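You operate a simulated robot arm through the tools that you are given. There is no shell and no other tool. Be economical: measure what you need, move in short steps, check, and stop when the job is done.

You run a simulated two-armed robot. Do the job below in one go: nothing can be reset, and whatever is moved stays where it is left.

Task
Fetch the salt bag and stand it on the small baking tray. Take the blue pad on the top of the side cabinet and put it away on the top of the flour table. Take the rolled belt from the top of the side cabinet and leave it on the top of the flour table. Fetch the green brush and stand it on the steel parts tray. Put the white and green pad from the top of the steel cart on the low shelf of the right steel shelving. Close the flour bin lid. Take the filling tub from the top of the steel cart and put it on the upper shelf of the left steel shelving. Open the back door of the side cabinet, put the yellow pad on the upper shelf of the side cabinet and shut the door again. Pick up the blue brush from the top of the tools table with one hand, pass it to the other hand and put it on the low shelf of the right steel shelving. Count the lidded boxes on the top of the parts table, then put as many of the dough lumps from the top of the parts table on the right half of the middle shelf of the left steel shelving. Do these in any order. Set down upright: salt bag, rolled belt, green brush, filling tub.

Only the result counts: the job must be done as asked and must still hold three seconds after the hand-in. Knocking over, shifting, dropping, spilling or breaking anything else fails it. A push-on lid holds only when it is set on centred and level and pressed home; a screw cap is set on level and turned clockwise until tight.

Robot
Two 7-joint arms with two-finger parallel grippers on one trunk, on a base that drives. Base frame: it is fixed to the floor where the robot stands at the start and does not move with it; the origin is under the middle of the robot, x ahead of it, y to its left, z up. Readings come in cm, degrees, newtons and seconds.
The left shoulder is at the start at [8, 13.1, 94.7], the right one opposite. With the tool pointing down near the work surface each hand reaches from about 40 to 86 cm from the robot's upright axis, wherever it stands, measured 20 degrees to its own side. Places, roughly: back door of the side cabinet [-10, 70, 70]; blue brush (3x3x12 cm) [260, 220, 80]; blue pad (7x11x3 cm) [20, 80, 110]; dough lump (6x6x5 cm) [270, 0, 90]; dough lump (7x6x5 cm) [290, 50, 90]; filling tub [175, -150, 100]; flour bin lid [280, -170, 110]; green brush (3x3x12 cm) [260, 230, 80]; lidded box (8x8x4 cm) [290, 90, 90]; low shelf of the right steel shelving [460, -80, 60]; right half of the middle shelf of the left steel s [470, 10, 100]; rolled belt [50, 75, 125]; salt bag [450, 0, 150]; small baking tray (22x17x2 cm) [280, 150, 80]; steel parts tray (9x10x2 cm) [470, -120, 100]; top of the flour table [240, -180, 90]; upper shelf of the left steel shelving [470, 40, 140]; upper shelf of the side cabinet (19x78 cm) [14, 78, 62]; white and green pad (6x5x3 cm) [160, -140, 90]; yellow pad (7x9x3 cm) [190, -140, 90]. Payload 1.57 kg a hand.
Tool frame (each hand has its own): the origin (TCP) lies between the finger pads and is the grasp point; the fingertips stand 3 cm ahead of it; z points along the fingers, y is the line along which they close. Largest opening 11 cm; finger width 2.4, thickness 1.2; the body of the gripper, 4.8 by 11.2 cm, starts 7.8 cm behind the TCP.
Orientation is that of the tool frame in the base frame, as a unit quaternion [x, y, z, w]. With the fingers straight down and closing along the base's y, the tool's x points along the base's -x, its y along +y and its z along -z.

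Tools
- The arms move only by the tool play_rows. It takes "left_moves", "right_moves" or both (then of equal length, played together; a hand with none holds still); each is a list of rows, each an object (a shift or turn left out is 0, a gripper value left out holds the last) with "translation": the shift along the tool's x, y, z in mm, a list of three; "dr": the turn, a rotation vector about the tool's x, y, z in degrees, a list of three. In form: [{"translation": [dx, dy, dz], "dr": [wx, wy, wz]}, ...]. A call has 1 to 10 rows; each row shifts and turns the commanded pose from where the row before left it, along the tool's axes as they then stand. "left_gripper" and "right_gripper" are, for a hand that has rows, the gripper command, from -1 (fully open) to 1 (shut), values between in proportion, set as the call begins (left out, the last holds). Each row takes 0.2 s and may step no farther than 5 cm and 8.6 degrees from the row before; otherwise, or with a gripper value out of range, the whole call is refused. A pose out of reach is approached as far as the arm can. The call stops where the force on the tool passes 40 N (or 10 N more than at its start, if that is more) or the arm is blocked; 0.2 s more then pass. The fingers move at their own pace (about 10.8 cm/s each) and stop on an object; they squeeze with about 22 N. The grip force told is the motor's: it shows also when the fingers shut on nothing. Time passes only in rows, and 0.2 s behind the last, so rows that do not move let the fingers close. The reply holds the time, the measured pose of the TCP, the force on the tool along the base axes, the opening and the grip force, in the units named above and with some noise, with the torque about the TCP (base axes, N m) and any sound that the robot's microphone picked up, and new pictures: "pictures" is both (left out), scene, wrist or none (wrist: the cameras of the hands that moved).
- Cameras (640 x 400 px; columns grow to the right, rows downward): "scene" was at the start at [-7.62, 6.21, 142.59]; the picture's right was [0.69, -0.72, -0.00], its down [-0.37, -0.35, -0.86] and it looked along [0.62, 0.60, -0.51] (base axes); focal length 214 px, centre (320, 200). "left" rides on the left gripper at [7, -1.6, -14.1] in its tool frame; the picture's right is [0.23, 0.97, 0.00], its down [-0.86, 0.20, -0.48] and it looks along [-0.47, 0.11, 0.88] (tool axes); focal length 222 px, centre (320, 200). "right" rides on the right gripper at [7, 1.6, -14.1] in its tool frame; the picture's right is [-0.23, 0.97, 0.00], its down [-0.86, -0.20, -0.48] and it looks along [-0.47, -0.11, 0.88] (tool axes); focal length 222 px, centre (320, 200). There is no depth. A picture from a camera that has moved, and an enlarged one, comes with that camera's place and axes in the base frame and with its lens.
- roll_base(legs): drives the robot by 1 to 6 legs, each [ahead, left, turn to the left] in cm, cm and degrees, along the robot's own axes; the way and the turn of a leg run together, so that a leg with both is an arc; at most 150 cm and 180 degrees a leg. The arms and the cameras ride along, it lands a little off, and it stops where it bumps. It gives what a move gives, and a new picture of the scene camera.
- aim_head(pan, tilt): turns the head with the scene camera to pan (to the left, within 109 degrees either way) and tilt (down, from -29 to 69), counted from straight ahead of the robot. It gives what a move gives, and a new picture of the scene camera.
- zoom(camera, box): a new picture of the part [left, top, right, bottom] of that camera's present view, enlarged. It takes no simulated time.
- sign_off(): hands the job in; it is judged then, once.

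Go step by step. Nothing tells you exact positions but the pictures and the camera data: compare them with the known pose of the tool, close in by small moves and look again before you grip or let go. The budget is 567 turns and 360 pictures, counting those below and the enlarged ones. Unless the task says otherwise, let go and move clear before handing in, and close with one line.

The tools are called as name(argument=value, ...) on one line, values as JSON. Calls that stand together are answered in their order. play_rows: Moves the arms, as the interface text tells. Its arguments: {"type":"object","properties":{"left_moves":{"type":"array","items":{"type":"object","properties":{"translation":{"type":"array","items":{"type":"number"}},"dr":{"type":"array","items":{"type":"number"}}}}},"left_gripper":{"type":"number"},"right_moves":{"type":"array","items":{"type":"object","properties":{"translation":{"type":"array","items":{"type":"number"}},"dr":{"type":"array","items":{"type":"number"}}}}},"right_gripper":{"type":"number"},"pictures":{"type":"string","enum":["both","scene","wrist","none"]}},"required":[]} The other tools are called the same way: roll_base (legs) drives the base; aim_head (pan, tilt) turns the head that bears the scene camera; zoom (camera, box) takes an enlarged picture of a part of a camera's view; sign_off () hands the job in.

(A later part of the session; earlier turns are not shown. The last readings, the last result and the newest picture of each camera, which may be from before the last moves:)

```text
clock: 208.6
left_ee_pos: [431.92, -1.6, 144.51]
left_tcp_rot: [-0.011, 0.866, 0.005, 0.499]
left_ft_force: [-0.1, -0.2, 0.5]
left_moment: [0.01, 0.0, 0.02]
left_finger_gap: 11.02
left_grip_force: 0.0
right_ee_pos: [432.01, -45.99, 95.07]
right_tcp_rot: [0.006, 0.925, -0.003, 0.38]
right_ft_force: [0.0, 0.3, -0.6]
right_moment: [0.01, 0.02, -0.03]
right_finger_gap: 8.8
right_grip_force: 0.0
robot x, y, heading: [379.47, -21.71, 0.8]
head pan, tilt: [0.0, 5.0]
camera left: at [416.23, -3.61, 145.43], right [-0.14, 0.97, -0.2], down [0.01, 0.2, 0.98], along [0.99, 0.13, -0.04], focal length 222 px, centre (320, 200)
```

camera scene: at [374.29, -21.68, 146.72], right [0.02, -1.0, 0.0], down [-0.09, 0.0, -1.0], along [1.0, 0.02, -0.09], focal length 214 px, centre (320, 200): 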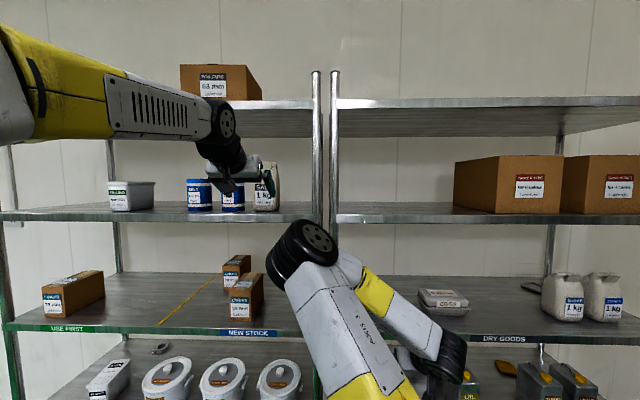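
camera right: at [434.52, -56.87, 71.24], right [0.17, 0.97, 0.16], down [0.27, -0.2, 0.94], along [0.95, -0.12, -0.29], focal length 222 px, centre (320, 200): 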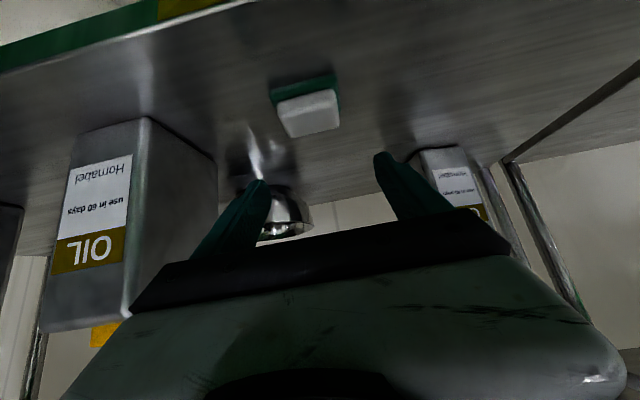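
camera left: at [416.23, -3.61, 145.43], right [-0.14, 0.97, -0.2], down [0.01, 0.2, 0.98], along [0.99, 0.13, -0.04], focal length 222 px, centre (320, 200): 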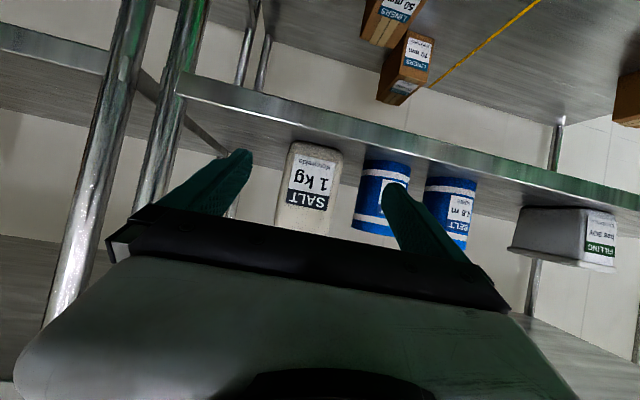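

play_rows(left_moves=[{"translation": [-12, -2, 25]}, {"translation": [-14, 0, 27]}, {"translation": [-14, 0, 27]}, {"translation": [-14, 0, 27]}, {"translation": [-14, 0, 27]}], left_gripper=-0.83, pictures="both")

```text
clock: 209.8
left_ee_pos: [446.91, -1.39, 143.72]
left_tcp_rot: [-0.011, 0.867, 0.006, 0.498]
left_ft_force: [0.0, 0.2, 0.6]
left_moment: [-0.04, 0.02, -0.02]
left_finger_gap: 10.1
left_grip_force: 0.1
right_ee_pos: [431.98, -45.94, 95.03]
right_tcp_rot: [0.005, 0.925, -0.002, 0.38]
right_ft_force: [0.5, 0.6, -0.1]
right_moment: [-0.02, -0.01, -0.02]
right_finger_gap: 8.78
right_grip_force: 0.1
robot x, y, heading: [379.22, -21.48, 0.7]
head pan, tilt: [0.0, 5.0]
camera scene: at [374.26, -21.68, 146.72], right [0.02, -1.0, 0.0], down [-0.09, 0.0, -1.0], along [1.0, 0.02, -0.09], focal length 214 px, centre (320, 200)
camera left: at [431.15, -3.49, 144.7], right [-0.14, 0.97, -0.2], down [0.01, 0.2, 0.98], along [0.99, 0.13, -0.04], focal length 222 px, centre (320, 200)
```

scene: 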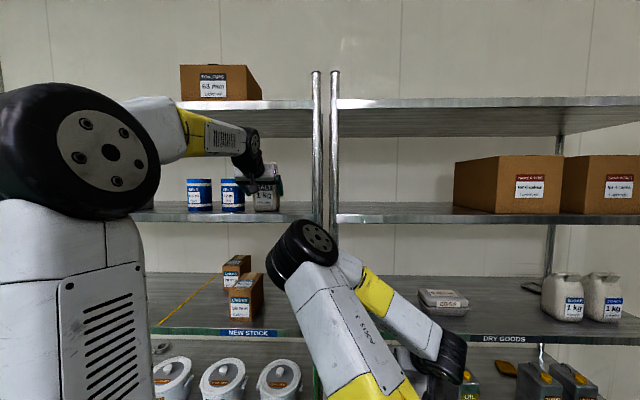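
left: 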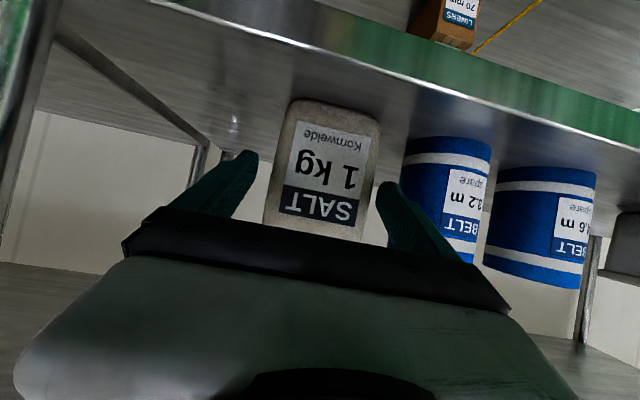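

play_rows(left_moves=[{"translation": [-14, 0, 26]}, {"translation": [-14, 0, 26]}], pictures="wrist")

```text
clock: 210.4
left_ee_pos: [452.7, -1.24, 143.37]
left_tcp_rot: [-0.011, 0.867, 0.005, 0.498]
left_ft_force: [-0.5, 0.3, 0.5]
left_moment: [0.0, 0.03, 0.0]
left_finger_gap: 10.05
left_grip_force: 0.0
right_ee_pos: [432.0, -46.0, 95.13]
right_tcp_rot: [0.006, 0.925, -0.002, 0.381]
right_ft_force: [-0.2, -1.0, 0.2]
right_moment: [0.04, 0.01, 0.04]
right_finger_gap: 8.78
right_grip_force: 0.0
robot x, y, heading: [379.3, -21.64, 0.8]
head pan, tilt: [0.0, 5.0]
camera left: at [437.14, -3.24, 144.46], right [-0.14, 0.97, -0.2], down [0.01, 0.2, 0.98], along [0.99, 0.13, -0.04], focal length 222 px, centre (320, 200)
```

left: 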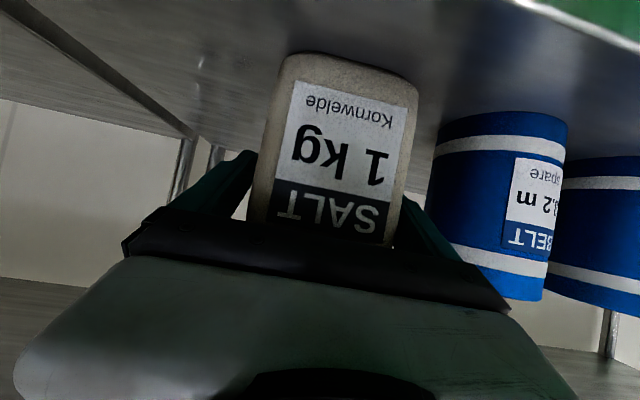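

play_rows(left_moves=[{}, {}, {}, {}], left_gripper=1, pictures="none")

play_rows(left_moves=[{"translation": [-4, 0, -2]}, {"translation": [-6, 0, -3]}, {"translation": [-8, 0, -4]}, {"translation": [-6, 0, -3]}], pictures="both")

```text
clock: 211.4
left_ee_pos: [452.85, -1.06, 143.37]
left_tcp_rot: [-0.011, 0.866, 0.006, 0.499]
left_ft_force: [1.4, 4.4, 1.9]
left_moment: [0.76, -0.22, -0.03]
left_finger_gap: 8.75
left_grip_force: 22.3
right_ee_pos: [432.15, -45.99, 95.08]
right_tcp_rot: [0.006, 0.924, -0.003, 0.381]
right_ft_force: [0.8, 0.0, 0.2]
right_moment: [0.01, -0.01, 0.03]
right_finger_gap: 8.8
right_grip_force: 0.0
robot x, y, heading: [379.3, -21.39, 1.1]
head pan, tilt: [0.0, 5.0]
```

```text
clock: 212.4
left_ee_pos: [452.96, -1.22, 146.04]
left_tcp_rot: [-0.011, 0.867, 0.005, 0.498]
left_ft_force: [-0.7, -0.3, -10.4]
left_moment: [-0.04, -0.06, -0.01]
left_finger_gap: 8.68
left_grip_force: 21.9
right_ee_pos: [432.13, -46.1, 95.02]
right_tcp_rot: [0.006, 0.925, -0.003, 0.381]
right_ft_force: [1.1, -0.2, 0.2]
right_moment: [0.0, 0.0, -0.04]
right_finger_gap: 8.77
right_grip_force: 0.1
robot x, y, heading: [379.58, -21.66, 0.9]
head pan, tilt: [0.0, 5.0]
camera scene: at [374.34, -21.67, 146.72], right [0.02, -1.0, 0.0], down [-0.09, 0.0, -1.0], along [1.0, 0.02, -0.09], focal length 214 px, centre (320, 200)
camera left: at [437.26, -3.31, 147.09], right [-0.14, 0.97, -0.2], down [0.01, 0.2, 0.98], along [0.99, 0.13, -0.04], focal length 222 px, centre (320, 200)
```

scene: 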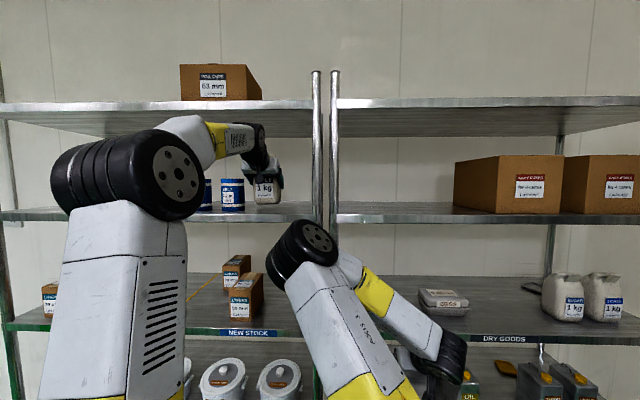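
left: 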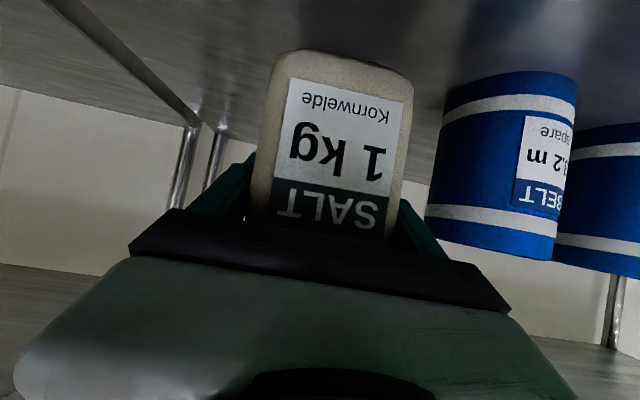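

Salt bag lifted. I'll back out, then turn to face +y to look at the way to the tools table.

roll_base(legs=[[-22, 0, 0]])

play_rows(left_moves=[{"translation": [12, 0, -20]}, {"translation": [14, 0, -24]}, {"translation": [14, 0, -24]}, {"translation": [20, 0, -10]}, {"translation": [24, 0, -4]}, {"translation": [28, 0, 8]}, {"translation": [28, 0, 12]}, {"translation": [28, 0, 14]}, {"translation": [28, 0, 14]}], pictures="none")

roll_base(legs=[[0, 0, 89]])

aim_head(pan=20, tilt=25)

```text
clock: 214.1
left_ee_pos: [431.07, -1.41, 146.06]
left_tcp_rot: [-0.011, 0.867, 0.005, 0.498]
left_ft_force: [0.4, 0.9, -9.3]
left_moment: [0.01, -0.01, 0.01]
left_finger_gap: 8.66
left_grip_force: 22.3
right_ee_pos: [410.32, -46.29, 94.96]
right_tcp_rot: [0.006, 0.925, -0.003, 0.381]
right_ft_force: [0.7, 0.3, 0.2]
right_moment: [-0.02, 0.02, 0.05]
right_finger_gap: 8.8
right_grip_force: 0.0
robot x, y, heading: [357.65, -21.89, 1.0]
head pan, tilt: [0.0, 5.0]
camera scene: at [352.5, -22.05, 146.72], right [0.02, -1.0, 0.0], down [-0.09, 0.0, -1.0], along [1.0, 0.02, -0.09], focal length 214 px, centre (320, 200)
```

scene: 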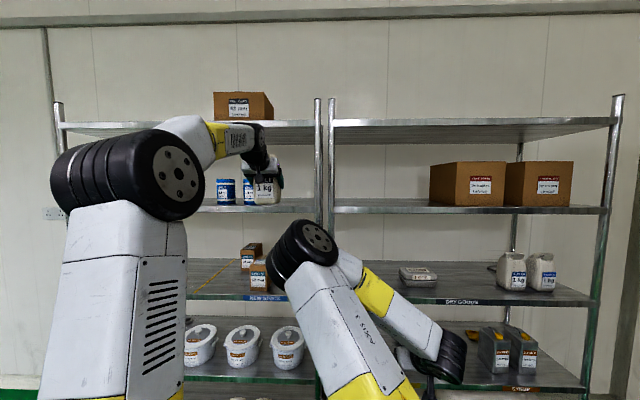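

```text
clock: 216.1
left_ee_pos: [418.18, -1.83, 130.85]
left_tcp_rot: [-0.011, 0.867, 0.005, 0.499]
left_ft_force: [0.0, -0.7, -9.2]
left_moment: [0.01, -0.05, -0.03]
left_finger_gap: 8.66
left_grip_force: 22.2
right_ee_pos: [410.16, -46.18, 94.98]
right_tcp_rot: [0.004, 0.924, -0.002, 0.382]
right_ft_force: [-0.7, -0.9, -0.2]
right_moment: [0.0, 0.0, -0.02]
right_finger_gap: 8.8
right_grip_force: 0.1
robot x, y, heading: [357.36, -21.87, 1.3]
head pan, tilt: [0.0, 5.0]
```

```text
clock: 220.3
left_ee_pos: [337.06, 38.84, 130.85]
left_tcp_rot: [0.622, -0.604, -0.357, -0.348]
left_ft_force: [0.0, -0.5, -8.6]
left_moment: [0.03, 0.01, 0.0]
left_finger_gap: 8.67
left_grip_force: 22.2
right_ee_pos: [381.46, 31.09, 95.03]
right_tcp_rot: [-0.652, 0.656, 0.268, 0.27]
right_ft_force: [0.7, 0.2, 0.6]
right_moment: [-0.03, 0.04, 0.02]
right_finger_gap: 8.82
right_grip_force: 0.0
robot x, y, heading: [357.35, -22.37, 91.5]
head pan, tilt: [0.0, 5.0]
camera scene: at [357.33, -26.74, 146.72], right [1.0, 0.02, 0.0], down [0.0, -0.09, -1.0], along [-0.02, 1.0, -0.09], focal length 214 px, centre (320, 200)
```

scene: 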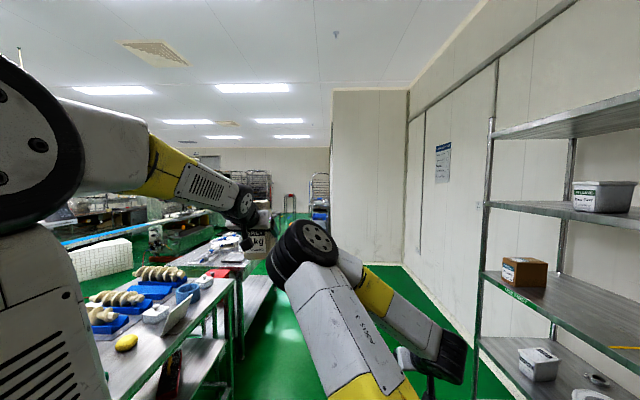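

```text
clock: 221.1
left_ee_pos: [337.0, 38.69, 130.85]
left_tcp_rot: [0.622, -0.604, -0.356, -0.348]
left_ft_force: [0.8, -0.2, -9.8]
left_moment: [0.02, 0.0, 0.01]
left_finger_gap: 8.67
left_grip_force: 21.8
right_ee_pos: [381.43, 31.12, 95.02]
right_tcp_rot: [-0.652, 0.656, 0.269, 0.27]
right_ft_force: [-0.3, 0.2, 0.5]
right_moment: [0.01, -0.01, 0.03]
right_finger_gap: 8.79
right_grip_force: 0.0
robot x, y, heading: [357.47, -21.6, 91.2]
head pan, tilt: [20.0, 25.0]
camera scene: at [354.19, -27.33, 143.49], right [0.93, 0.36, 0.0], down [0.15, -0.39, -0.91], along [-0.33, 0.84, -0.42], focal length 214 px, centre (320, 200)
```

scene: 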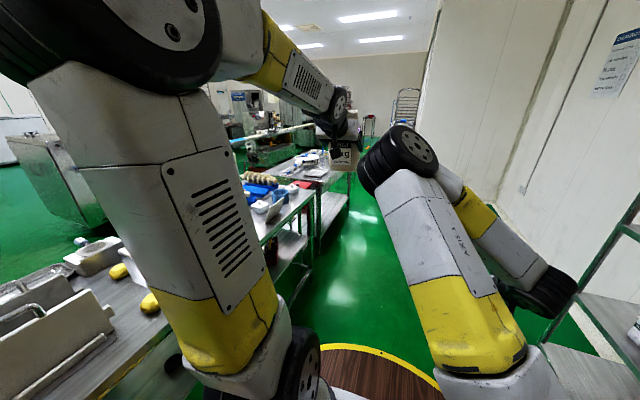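

The aisle at x≈355 is free up to the tools table. I'll raise the right hand and drive to about (354, 150), then look again.

play_rows(right_moves=[{"translation": [-25, 0, -25]}, {"translation": [-30, 0, -30]}, {"translation": [-30, 0, -30]}, {"translation": [-30, 0, -30]}, {"translation": [-30, 0, -30]}, {"translation": [-30, 0, -30]}, {"translation": [-30, 0, -30]}], pictures="none")

roll_base(legs=[[150, 0, 0], [18, 0, 0]])

aim_head(pan=75, tilt=25)

```text
clock: 222.7
left_ee_pos: [337.08, 38.88, 130.8]
left_tcp_rot: [0.623, -0.604, -0.356, -0.347]
left_ft_force: [0.2, 0.2, -9.3]
left_moment: [-0.03, -0.01, 0.02]
left_finger_gap: 8.64
left_grip_force: 21.8
right_ee_pos: [381.52, 30.98, 124.22]
right_tcp_rot: [-0.651, 0.657, 0.268, 0.27]
right_ft_force: [0.3, -1.0, -0.4]
right_moment: [0.04, 0.01, 0.0]
right_finger_gap: 8.79
right_grip_force: 0.1
robot x, y, heading: [357.81, -21.79, 91.2]
head pan, tilt: [20.0, 25.0]
```

```text
clock: 231.3
left_ee_pos: [331.42, 207.48, 130.76]
left_tcp_rot: [0.626, -0.6, -0.359, -0.345]
left_ft_force: [0.6, 0.3, -9.5]
left_moment: [0.0, -0.01, 0.0]
left_finger_gap: 8.64
left_grip_force: 22.1
right_ee_pos: [375.88, 200.24, 124.1]
right_tcp_rot: [0.655, -0.652, -0.27, -0.269]
right_ft_force: [0.2, 0.2, -0.5]
right_moment: [-0.01, -0.01, 0.02]
right_finger_gap: 8.83
right_grip_force: 0.1
robot x, y, heading: [352.42, 146.77, 92.1]
head pan, tilt: [20.0, 25.0]
camera scene: at [349.37, 141.44, 143.48], right [0.93, 0.37, 0.0], down [0.16, -0.39, -0.91], along [-0.34, 0.84, -0.42], focal length 214 px, centre (320, 200)
```

scene: 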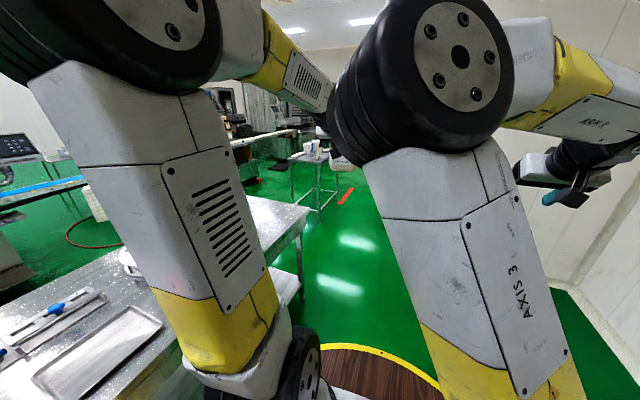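

```text
clock: 232.5
left_ee_pos: [331.58, 207.41, 130.85]
left_tcp_rot: [0.626, -0.601, -0.358, -0.345]
left_ft_force: [0.3, 0.5, -10.4]
left_moment: [0.05, 0.0, -0.01]
left_finger_gap: 8.64
left_grip_force: 22.0
right_ee_pos: [375.86, 200.11, 124.13]
right_tcp_rot: [0.656, -0.652, -0.27, -0.268]
right_ft_force: [0.2, -0.3, 0.8]
right_moment: [-0.01, 0.0, 0.03]
right_finger_gap: 8.8
right_grip_force: 0.1
robot x, y, heading: [352.21, 146.91, 91.8]
head pan, tilt: [75.0, 25.0]
camera scene: at [343.84, 134.99, 143.48], right [0.23, 0.97, 0.0], down [0.41, -0.1, -0.91], along [-0.88, 0.2, -0.42], focal length 214 px, centre (320, 200)
```

scene: 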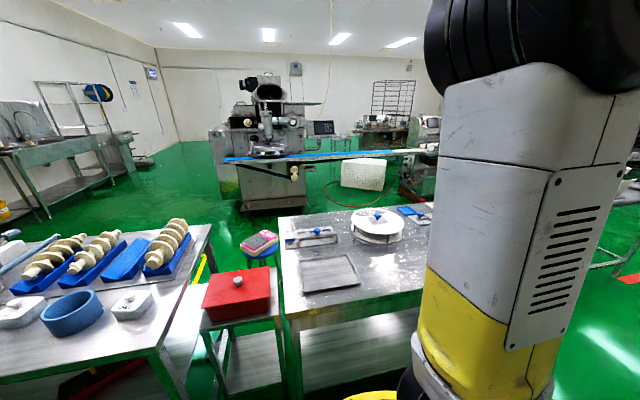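

The small baking tray is at about (281, 152). I'll turn to face −x.

roll_base(legs=[[22, 0, 0], [0, 0, 88]])

aim_head(pan=0, tilt=40)

```text
clock: 238.0
left_ee_pos: [290.9, 148.83, 130.83]
left_tcp_rot: [0.867, 0.013, -0.497, 0.007]
left_ft_force: [0.0, 0.4, -9.7]
left_moment: [-0.01, 0.04, 0.02]
left_finger_gap: 8.65
left_grip_force: 22.0
right_ee_pos: [298.76, 193.36, 124.27]
right_tcp_rot: [0.925, -0.004, -0.38, -0.002]
right_ft_force: [0.0, -0.6, -0.1]
right_moment: [0.03, -0.02, 0.01]
right_finger_gap: 8.78
right_grip_force: 0.0
robot x, y, heading: [351.49, 168.89, -179.2]
head pan, tilt: [75.0, 25.0]
camera scene: at [363.3, 160.32, 143.48], right [-0.97, 0.24, 0.0], down [0.1, 0.41, -0.91], along [-0.22, -0.88, -0.42], focal length 214 px, centre (320, 200)
```

scene: 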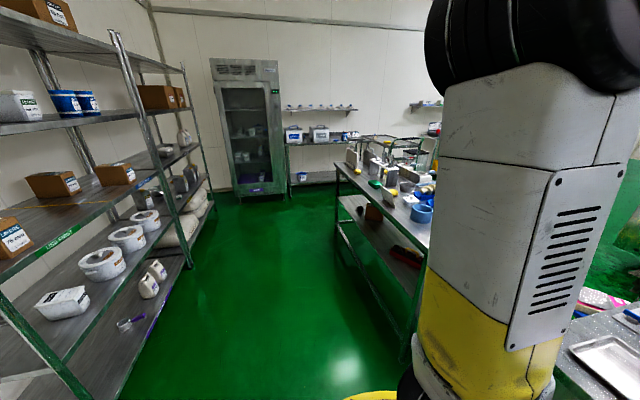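

```text
clock: 239.5
left_ee_pos: [290.9, 148.82, 130.76]
left_tcp_rot: [0.868, 0.012, -0.496, 0.006]
left_ft_force: [-0.1, -0.5, -9.6]
left_moment: [-0.01, 0.02, 0.0]
left_finger_gap: 8.65
left_grip_force: 22.0
right_ee_pos: [298.73, 193.29, 124.05]
right_tcp_rot: [0.925, -0.004, -0.381, -0.001]
right_ft_force: [-0.9, 1.0, -0.3]
right_moment: [0.02, 0.02, 0.02]
right_finger_gap: 8.8
right_grip_force: 0.1
robot x, y, heading: [351.65, 168.93, -178.7]
head pan, tilt: [0.0, 40.0]
camera scene: at [357.01, 169.09, 141.15], right [-0.02, 1.0, 0.0], down [0.64, 0.01, -0.77], along [-0.77, -0.02, -0.64], focal length 214 px, centre (320, 200)
```

scene: 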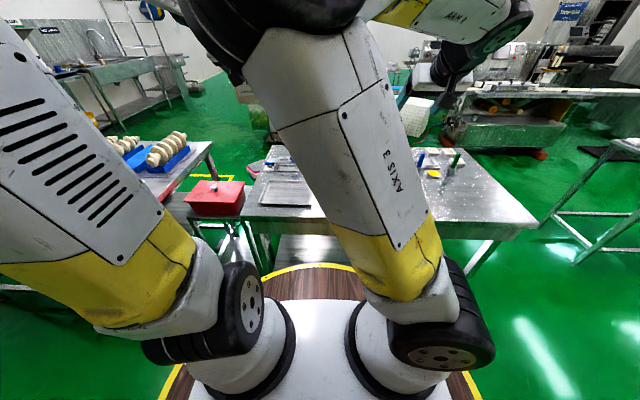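

play_rows(left_moves=[{}], pictures="wrist")

zoom(camera="scene", box=[180, 120, 500, 280])

```text
clock: 239.9
left_ee_pos: [290.89, 148.82, 130.71]
left_tcp_rot: [0.867, 0.011, -0.497, 0.005]
left_ft_force: [-0.4, 0.3, -9.4]
left_moment: [-0.04, 0.04, -0.01]
left_finger_gap: 8.67
left_grip_force: 22.3
right_ee_pos: [298.72, 193.22, 124.16]
right_tcp_rot: [0.924, -0.004, -0.381, -0.002]
right_ft_force: [-0.6, -0.2, 0.6]
right_moment: [0.0, 0.0, -0.02]
right_finger_gap: 8.79
right_grip_force: 0.0
robot x, y, heading: [351.84, 169.19, -178.7]
head pan, tilt: [0.0, 40.0]
camera left: at [306.53, 150.8, 131.85], right [0.14, -0.97, -0.2], down [-0.01, -0.2, 0.98], along [-0.99, -0.14, -0.04], focal length 222 px, centre (320, 200)
```

left: 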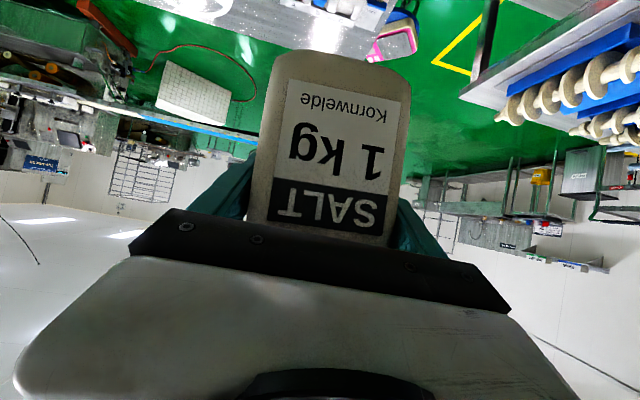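

```text
2.00 times, centred on (340, 200) of scene
camera zoom: at [357.01, 169.1, 141.15], right [-0.02, 1.0, 0.0], down [0.64, 0.01, -0.77], along [-0.77, -0.02, -0.64], focal length 429 px, centre (280, 200)
```

zoom: 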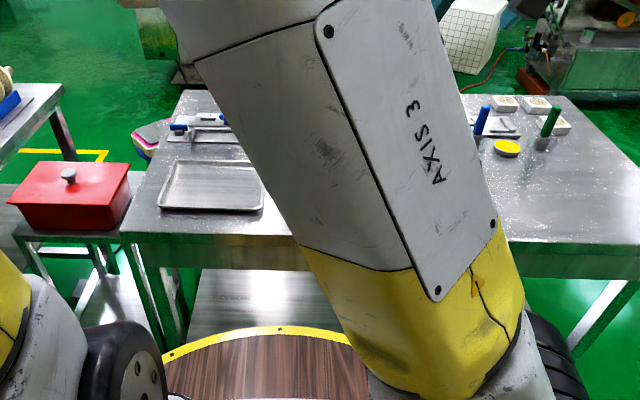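

Tray centre ≈ (283, 152.6), floor z ≈ 82. I'll lower the bag over it.

play_rows(left_moves=[{"translation": [14, -4, 12]}, {"translation": [25, -4, 21]}, {"translation": [29, -4, 25]}, {"translation": [29, -4, 25]}, {"translation": [29, -4, 25]}, {"translation": [29, -4, 25]}, {"translation": [29, -4, 25]}, {"translation": [29, -4, 25]}, {"translation": [29, -4, 25]}, {"translation": [22, -2, 18]}], pictures="both")

```text
clock: 242.1
left_ee_pos: [284.73, 152.38, 97.12]
left_tcp_rot: [0.867, 0.013, -0.499, 0.006]
left_ft_force: [0.2, 0.1, -9.3]
left_moment: [-0.02, -0.01, 0.0]
left_finger_gap: 8.62
left_grip_force: 21.9
left hand out of reach, approached as far as the arm can: row 3
right_ee_pos: [298.71, 193.36, 124.24]
right_tcp_rot: [0.925, -0.004, -0.381, -0.002]
right_ft_force: [0.7, -0.8, -0.5]
right_moment: [-0.02, -0.03, 0.0]
right_finger_gap: 8.83
right_grip_force: 0.0
robot x, y, heading: [351.39, 168.92, -178.6]
head pan, tilt: [0.0, 40.0]
camera scene: at [357.04, 169.11, 141.15], right [-0.02, 1.0, 0.0], down [0.64, 0.01, -0.77], along [-0.77, -0.02, -0.64], focal length 214 px, centre (320, 200)
camera left: at [300.3, 154.39, 98.21], right [0.14, -0.97, -0.2], down [-0.01, -0.2, 0.98], along [-0.99, -0.14, -0.04], focal length 222 px, centre (320, 200)
```

scene: 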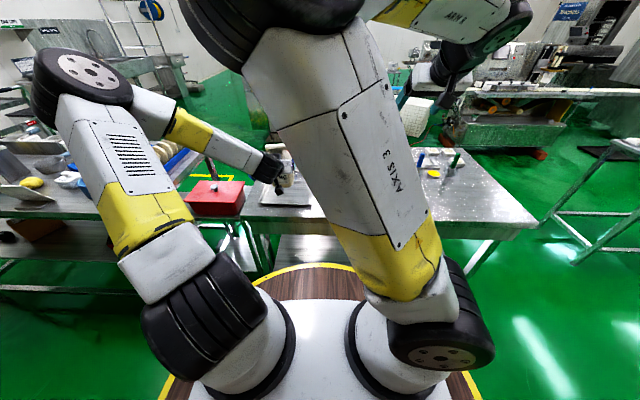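
left: 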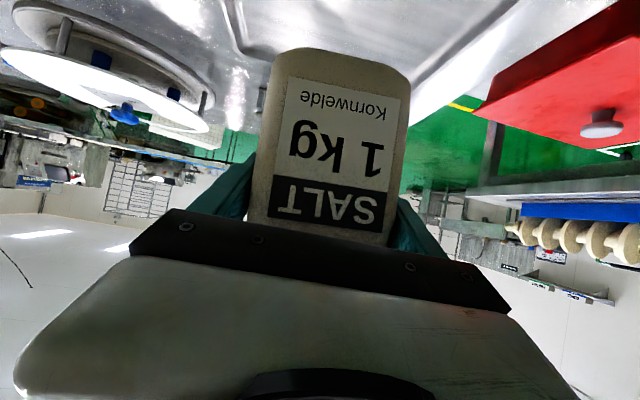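

zoom(camera="scene", box=[200, 130, 340, 230])

zoom(camera="left", box=[160, 0, 520, 140])

```text
4.00 times, centred on (270, 180) of scene
camera zoom: at [357.04, 169.11, 141.15], right [-0.02, 1.0, 0.0], down [0.64, 0.01, -0.77], along [-0.77, -0.02, -0.64], focal length 858 px, centre (520, 280)
```

zoom: 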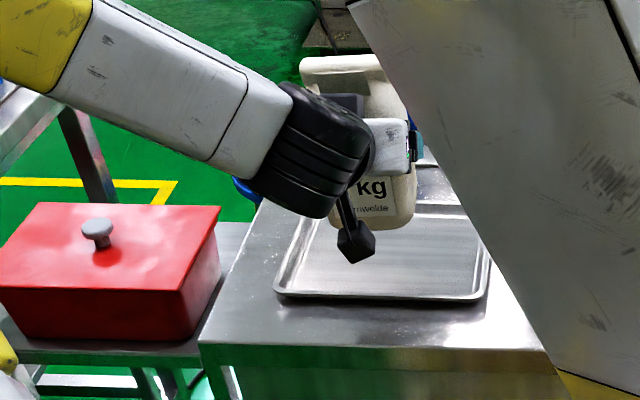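

```text
1.78 times, centred on (340, 70) of left
camera zoom: at [300.3, 154.39, 98.21], right [0.14, -0.97, -0.2], down [-0.01, -0.2, 0.98], along [-0.99, -0.14, -0.04], focal length 395 px, centre (284, 431)
```

zoom: 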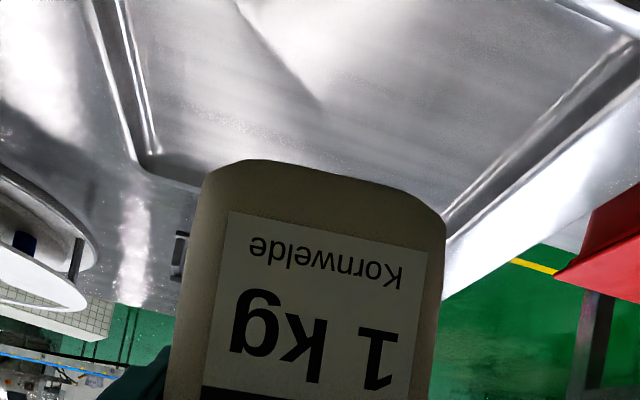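

play_rows(left_moves=[{"translation": [13, -5, 7]}, {"translation": [15, -5, 9]}, {"translation": [13, 0, 7]}, {"translation": [6, 0, 4]}, {"translation": [4, 0, 2]}, {"translation": [3, 0, 2]}, {"translation": [3, 0, 2]}, {"translation": [3, 0, 2]}], pictures="none")

```text
clock: 243.9
left_ee_pos: [284.65, 153.42, 90.19]
left_tcp_rot: [0.867, 0.012, -0.498, 0.007]
left_ft_force: [0.0, 0.3, -9.9]
left_moment: [-0.02, 0.04, -0.01]
left_finger_gap: 8.63
left_grip_force: 22.2
right_ee_pos: [298.79, 193.27, 124.14]
right_tcp_rot: [0.925, -0.004, -0.381, -0.002]
right_ft_force: [-0.3, 0.2, 0.2]
right_moment: [0.0, -0.05, 0.0]
right_finger_gap: 8.8
right_grip_force: 0.0
robot x, y, heading: [351.7, 169.21, -178.8]
head pan, tilt: [0.0, 40.0]
```

play_rows(left_moves=[{"translation": [3, 0, 2]}, {"translation": [3, 0, 2]}, {"translation": [3, 0, 2]}, {"translation": [2.5, 0, 1.5]}, {"translation": [2.5, 0, 1.5]}, {"translation": [2.5, 0, 1.5]}], pictures="none")

```text
clock: 245.3
left_ee_pos: [284.51, 153.47, 88.33]
left_tcp_rot: [0.867, 0.012, -0.498, 0.007]
left_ft_force: [1.5, -0.2, -1.3]
left_moment: [-0.26, -0.03, 0.07]
left_finger_gap: 8.61
left_grip_force: 21.7
right_ee_pos: [298.79, 193.12, 124.25]
right_tcp_rot: [0.925, -0.004, -0.381, -0.002]
right_ft_force: [0.4, 0.3, 0.2]
right_moment: [0.02, -0.01, -0.01]
right_finger_gap: 8.82
right_grip_force: 0.0
robot x, y, heading: [351.6, 168.91, -179.3]
head pan, tilt: [0.0, 40.0]
```

play_rows(left_moves=[{"translation": [1.5, 0, 1]}, {"translation": [1, 0, 0.5]}], pictures="both")

zoom(camera="scene", box=[200, 130, 340, 230])

```text
clock: 245.9
left_ee_pos: [284.45, 153.44, 88.18]
left_tcp_rot: [0.866, 0.011, -0.501, 0.006]
left_ft_force: [4.9, 0.8, 20.7]
left_moment: [-0.94, 0.18, 0.21]
left_finger_gap: 8.68
left_grip_force: 22.6
right_ee_pos: [298.78, 193.27, 124.28]
right_tcp_rot: [0.925, -0.004, -0.381, -0.002]
right_ft_force: [0.4, 0.5, -0.1]
right_moment: [-0.03, 0.01, 0.02]
right_finger_gap: 8.78
right_grip_force: 0.1
robot x, y, heading: [351.61, 169.14, -179.0]
head pan, tilt: [0.0, 40.0]
camera scene: at [357.13, 169.13, 141.14], right [-0.02, 1.0, 0.0], down [0.64, 0.01, -0.77], along [-0.77, -0.02, -0.64], focal length 214 px, centre (320, 200)
camera left: at [300.17, 155.47, 89.24], right [0.14, -0.97, -0.2], down [-0.01, -0.2, 0.98], along [-0.99, -0.13, -0.03], focal length 222 px, centre (320, 200)
```

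scene: 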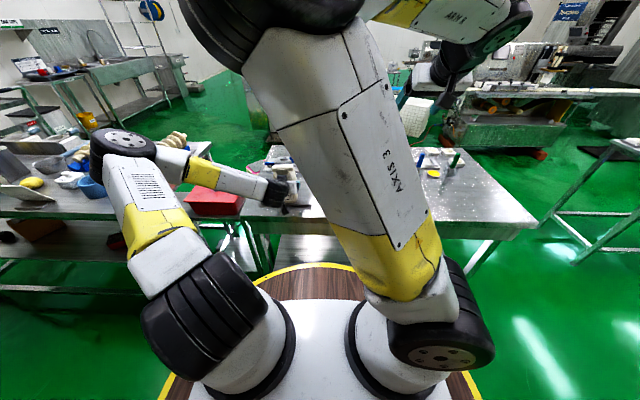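
left: 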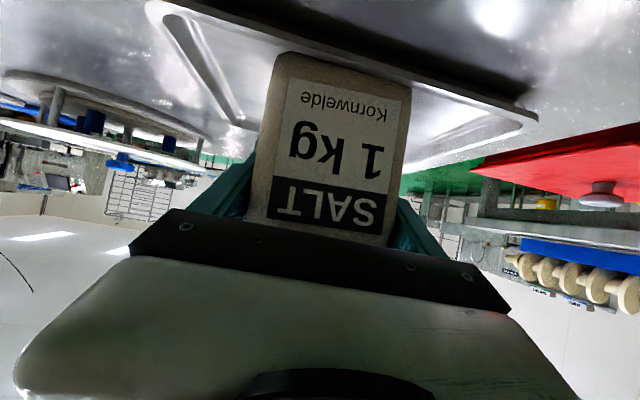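

```text
4.00 times, centred on (270, 180) of scene
camera zoom: at [357.13, 169.13, 141.14], right [-0.02, 1.0, 0.0], down [0.64, 0.01, -0.77], along [-0.77, -0.02, -0.64], focal length 858 px, centre (520, 280)
```

zoom: 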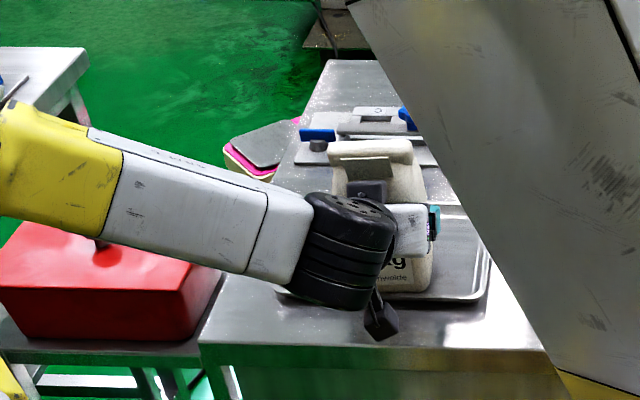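

The bag rests in the tray but close to the near rim. I'll lift it 1.5 cm, move 2.5 cm further in and set it down.

play_rows(left_moves=[{"translation": [-7, 0, -4]}, {"translation": [-7, 0, -4]}, {"translation": [-6, 0, 10]}, {"translation": [-6, 0, 10]}, {"translation": [5, 0, 3]}, {"translation": [4, 0, 2.5]}, {"translation": [2.5, 0, 1.5]}, {"translation": [1.5, 0, 1]}, {"translation": [1, 0, 0.5]}], pictures="both")

```text
clock: 247.9
left_ee_pos: [282.11, 153.42, 88.27]
left_tcp_rot: [0.865, 0.011, -0.501, 0.006]
left_ft_force: [5.3, -0.6, 14.9]
left_moment: [-0.9, -0.37, 0.17]
left_finger_gap: 8.65
left_grip_force: 22.0
right_ee_pos: [298.88, 193.22, 124.11]
right_tcp_rot: [0.925, -0.003, -0.381, -0.001]
right_ft_force: [0.5, 0.2, -0.1]
right_moment: [-0.02, 0.0, 0.01]
right_finger_gap: 8.83
right_grip_force: 0.0
robot x, y, heading: [351.47, 169.38, -178.8]
head pan, tilt: [0.0, 40.0]
camera scene: at [357.11, 169.12, 141.14], right [-0.02, 1.0, 0.0], down [0.64, 0.01, -0.77], along [-0.77, -0.02, -0.64], focal length 214 px, centre (320, 200)
camera left: at [297.81, 155.37, 89.25], right [0.14, -0.97, -0.2], down [-0.01, -0.2, 0.98], along [-0.99, -0.13, -0.04], focal length 222 px, centre (320, 200)
```

scene: 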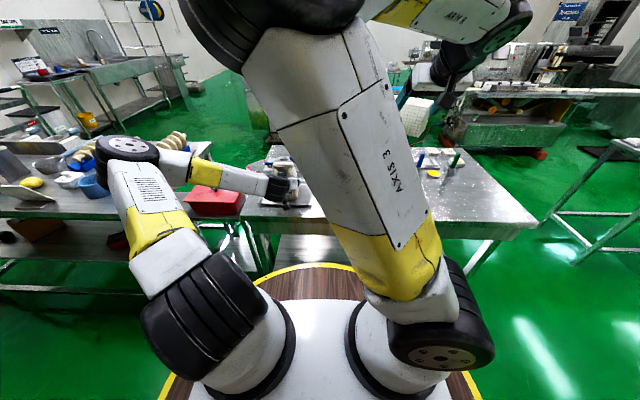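
left: 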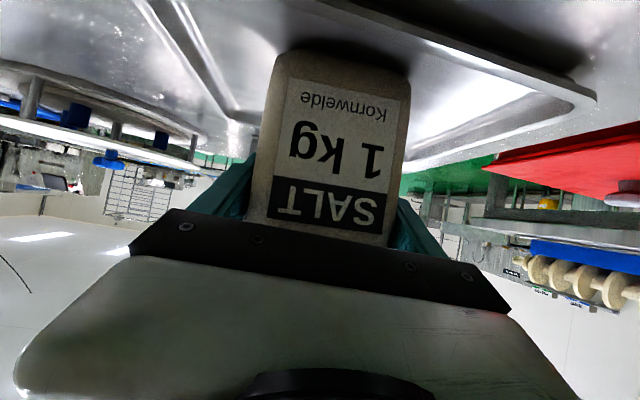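

play_rows(left_moves=[{"translation": [-1.5, 0, -1]}, {}, {}, {}], left_gripper=-0.9, pictures="none")

play_rows(left_moves=[{"translation": [5, 0, -8]}, {"translation": [10, 0, -17]}, {"translation": [12, 0, -21]}, {"translation": [15, 0, -26]}, {"translation": [15, 0, -26]}, {"translation": [-10, 0, -30]}, {"translation": [-25, 0, -30]}, {"translation": [-30, 0, -30]}], pictures="both")

zoom(camera="scene", box=[200, 110, 340, 230])

```text
clock: 248.9
left_ee_pos: [282.28, 153.4, 88.06]
left_tcp_rot: [0.867, 0.012, -0.498, 0.006]
left_ft_force: [0.2, 0.4, -0.3]
left_moment: [-0.01, -0.05, 0.0]
left_finger_gap: 10.44
left_grip_force: 0.2
right_ee_pos: [298.79, 193.28, 124.22]
right_tcp_rot: [0.924, -0.004, -0.382, -0.002]
right_ft_force: [0.3, -0.1, -0.5]
right_moment: [0.01, -0.01, -0.01]
right_finger_gap: 8.82
right_grip_force: 0.1
robot x, y, heading: [351.49, 168.94, -178.8]
head pan, tilt: [0.0, 40.0]
```

```text
clock: 250.7
left_ee_pos: [294.04, 152.33, 98.93]
left_tcp_rot: [0.868, 0.011, -0.497, 0.005]
left_ft_force: [-0.3, -0.1, -0.1]
left_moment: [0.01, -0.02, -0.04]
left_finger_gap: 10.47
left_grip_force: 0.1
left hand out of reach, approached as far as the arm can: row 4, 5, 7, 8
right_ee_pos: [298.65, 193.21, 124.08]
right_tcp_rot: [0.925, -0.004, -0.381, -0.001]
right_ft_force: [0.5, 0.3, -0.5]
right_moment: [0.01, -0.01, 0.01]
right_finger_gap: 8.79
right_grip_force: 0.0
robot x, y, heading: [351.63, 169.21, -178.8]
head pan, tilt: [0.0, 40.0]
camera scene: at [357.02, 169.09, 141.15], right [-0.02, 1.0, 0.0], down [0.64, 0.01, -0.77], along [-0.77, -0.02, -0.64], focal length 214 px, centre (320, 200)
camera left: at [309.82, 154.41, 100.1], right [0.14, -0.97, -0.2], down [-0.01, -0.2, 0.98], along [-0.99, -0.14, -0.04], focal length 222 px, centre (320, 200)
```

scene: 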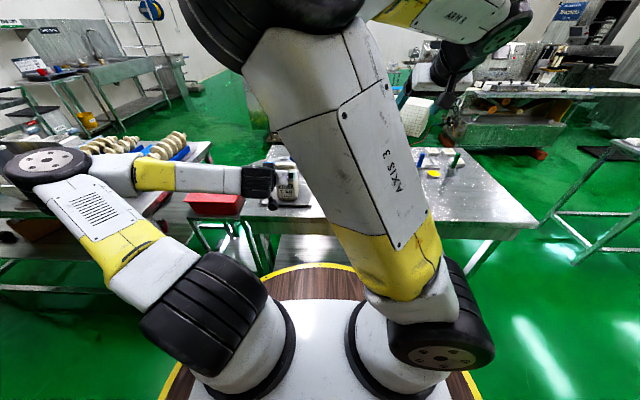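
left: 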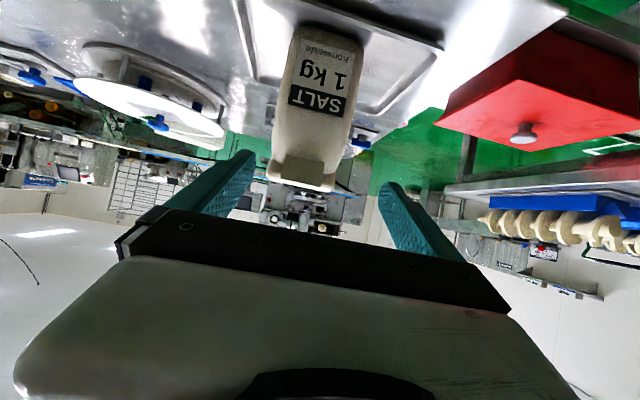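

```text
3.33 times, centred on (270, 170) of scene
camera zoom: at [357.02, 169.09, 141.15], right [-0.02, 1.0, 0.0], down [0.64, 0.01, -0.77], along [-0.77, -0.02, -0.64], focal length 715 px, centre (487, 300)
```

zoom: 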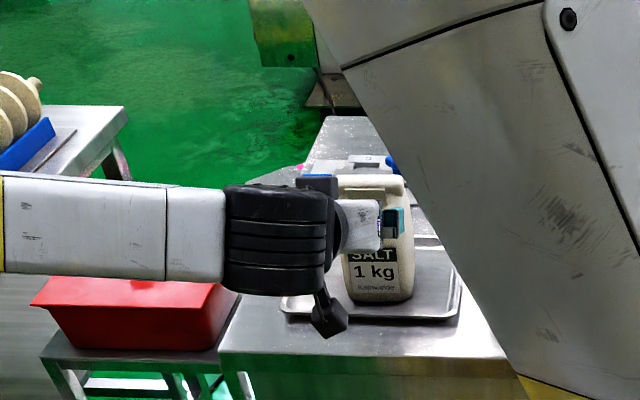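

The salt bag stands in the tray. I'll back away, shift along the table to the brushes and look at them.

roll_base(legs=[[-14, 0, 0]])

play_rows(left_moves=[{"translation": [-35, 0, -18], "dr": [0, 8, 0]}, {"translation": [-32, 0, -20], "dr": [0, 8, 0]}, {"translation": [-28, 0, -24], "dr": [0, 8, 0]}, {"translation": [-24, 0, -28], "dr": [0, 8, 0]}, {"translation": [-18, 0, -32], "dr": [0, 8, 0]}, {"translation": [-12, 0, -32], "dr": [0, 8, 0]}, {"translation": [0, 0, -20], "dr": [0, 8, 0]}, {"translation": [0, 0, 0], "dr": [0, 4, 0]}], left_gripper=-1, pictures="none")

roll_base(legs=[[0, -55, 0]])

zoom(camera="scene", box=[180, 100, 460, 280])

```text
clock: 252.0
left_ee_pos: [308.33, 152.71, 98.94]
left_tcp_rot: [0.867, 0.012, -0.498, 0.006]
left_ft_force: [0.2, 0.5, 0.9]
left_moment: [0.0, 0.02, 0.02]
left_finger_gap: 10.47
left_grip_force: 0.0
right_ee_pos: [312.81, 193.52, 124.21]
right_tcp_rot: [0.924, -0.004, -0.381, -0.001]
right_ft_force: [0.2, -0.2, -0.1]
right_moment: [0.0, 0.02, -0.02]
right_finger_gap: 8.81
right_grip_force: 0.1
robot x, y, heading: [365.77, 169.55, -179.0]
head pan, tilt: [0.0, 40.0]
camera scene: at [371.05, 169.38, 141.15], right [-0.02, 1.0, 0.0], down [0.64, 0.01, -0.77], along [-0.77, -0.02, -0.64], focal length 214 px, centre (320, 200)
```

scene: 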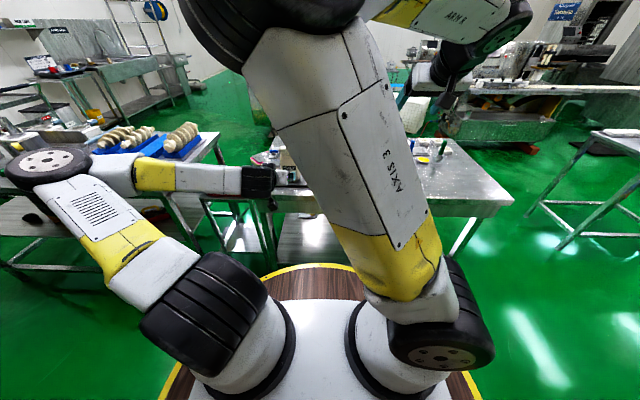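

```text
clock: 253.8
left_ee_pos: [307.11, 152.71, 123.2]
left_tcp_rot: [1.0, 0.013, 0.003, -0.001]
left_ft_force: [0.2, -0.1, -0.4]
left_moment: [0.0, 0.02, 0.02]
left_finger_gap: 11.03
left_grip_force: 0.0
right_ee_pos: [312.85, 193.58, 124.14]
right_tcp_rot: [0.924, -0.004, -0.381, -0.002]
right_ft_force: [0.8, -0.2, 0.7]
right_moment: [0.01, 0.02, 0.0]
right_finger_gap: 8.81
right_grip_force: 0.0
robot x, y, heading: [365.83, 169.3, -178.7]
head pan, tilt: [0.0, 40.0]
```

```text
clock: 257.0
left_ee_pos: [306.07, 206.99, 123.15]
left_tcp_rot: [1.0, 0.018, 0.002, -0.001]
left_ft_force: [-0.1, -0.6, 0.3]
left_moment: [0.03, 0.04, 0.0]
left_finger_gap: 11.01
left_grip_force: 0.0
right_ee_pos: [311.32, 247.89, 124.21]
right_tcp_rot: [0.925, 0.0, -0.38, 0.001]
right_ft_force: [0.2, -0.6, -0.3]
right_moment: [-0.02, 0.03, -0.03]
right_finger_gap: 8.82
right_grip_force: 0.0
robot x, y, heading: [364.66, 224.45, -178.2]
head pan, tilt: [0.0, 40.0]
camera scene: at [369.75, 224.22, 141.15], right [-0.03, 1.0, 0.0], down [0.64, 0.02, -0.77], along [-0.77, -0.02, -0.64], focal length 214 px, centre (320, 200)
```

scene: 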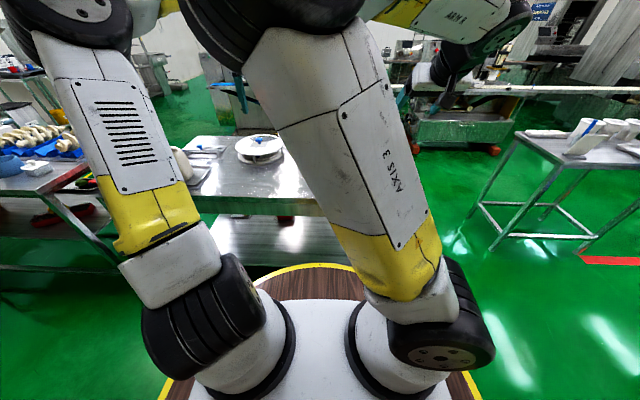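

```text
2.22 times, centred on (320, 190) of scene
camera zoom: at [369.75, 224.22, 141.15], right [-0.03, 1.0, 0.0], down [0.64, 0.02, -0.77], along [-0.77, -0.02, -0.64], focal length 477 px, centre (320, 222)
```

zoom: 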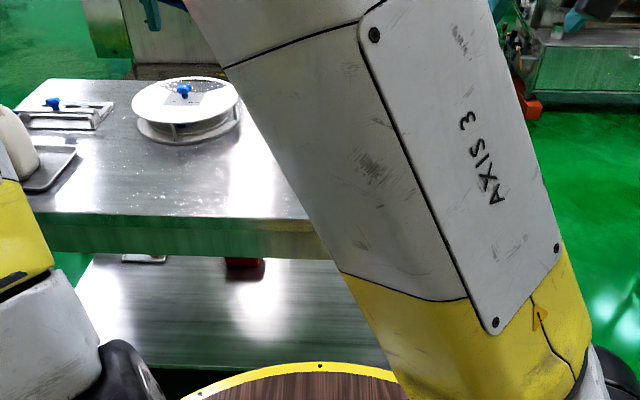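

The right arm blocks the view, so I'll put the right hand back to pointing down and further out.

play_rows(right_moves=[{"translation": [-10, -15, -20], "dr": [0, 8, 0]}, {"translation": [-8, -15, -20], "dr": [0, 8, 0]}, {"translation": [0, -15, -10], "dr": [0, 8, 0]}, {"translation": [0, -15, 0], "dr": [0, 8, 0]}, {"translation": [0, -15, 0], "dr": [0, 8, 0]}, {"translation": [0, -15, 0], "dr": [0, 5, 0]}], right_gripper=-1, pictures="scene")

zoom(camera="scene", box=[220, 110, 440, 240])

```text
clock: 258.4
left_ee_pos: [306.01, 207.04, 123.05]
left_tcp_rot: [1.0, 0.017, 0.002, -0.001]
left_ft_force: [1.0, -0.7, 0.8]
left_moment: [0.03, 0.03, -0.03]
left_finger_gap: 11.0
left_grip_force: 0.1
right_ee_pos: [313.06, 256.96, 129.36]
right_tcp_rot: [1.0, -0.001, 0.003, 0.0]
right_ft_force: [-0.2, -0.8, -0.7]
right_moment: [0.03, 0.01, -0.05]
right_finger_gap: 11.01
right_grip_force: 0.1
robot x, y, heading: [364.92, 224.09, -178.3]
head pan, tilt: [0.0, 40.0]
camera scene: at [369.77, 224.2, 141.15], right [-0.03, 1.0, 0.0], down [0.64, 0.02, -0.77], along [-0.77, -0.02, -0.64], focal length 214 px, centre (320, 200)
```

scene: 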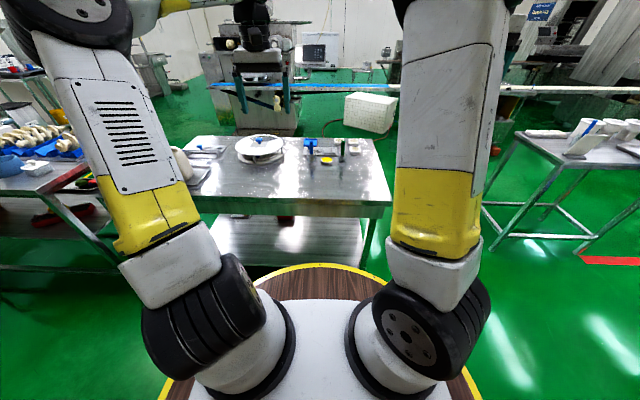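

```text
2.91 times, centred on (330, 175) of scene
camera zoom: at [369.77, 224.2, 141.15], right [-0.03, 1.0, 0.0], down [0.64, 0.02, -0.77], along [-0.77, -0.02, -0.64], focal length 624 px, centre (291, 273)
```

zoom: 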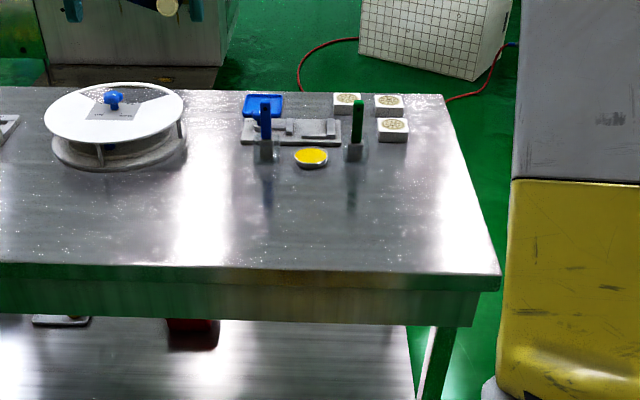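

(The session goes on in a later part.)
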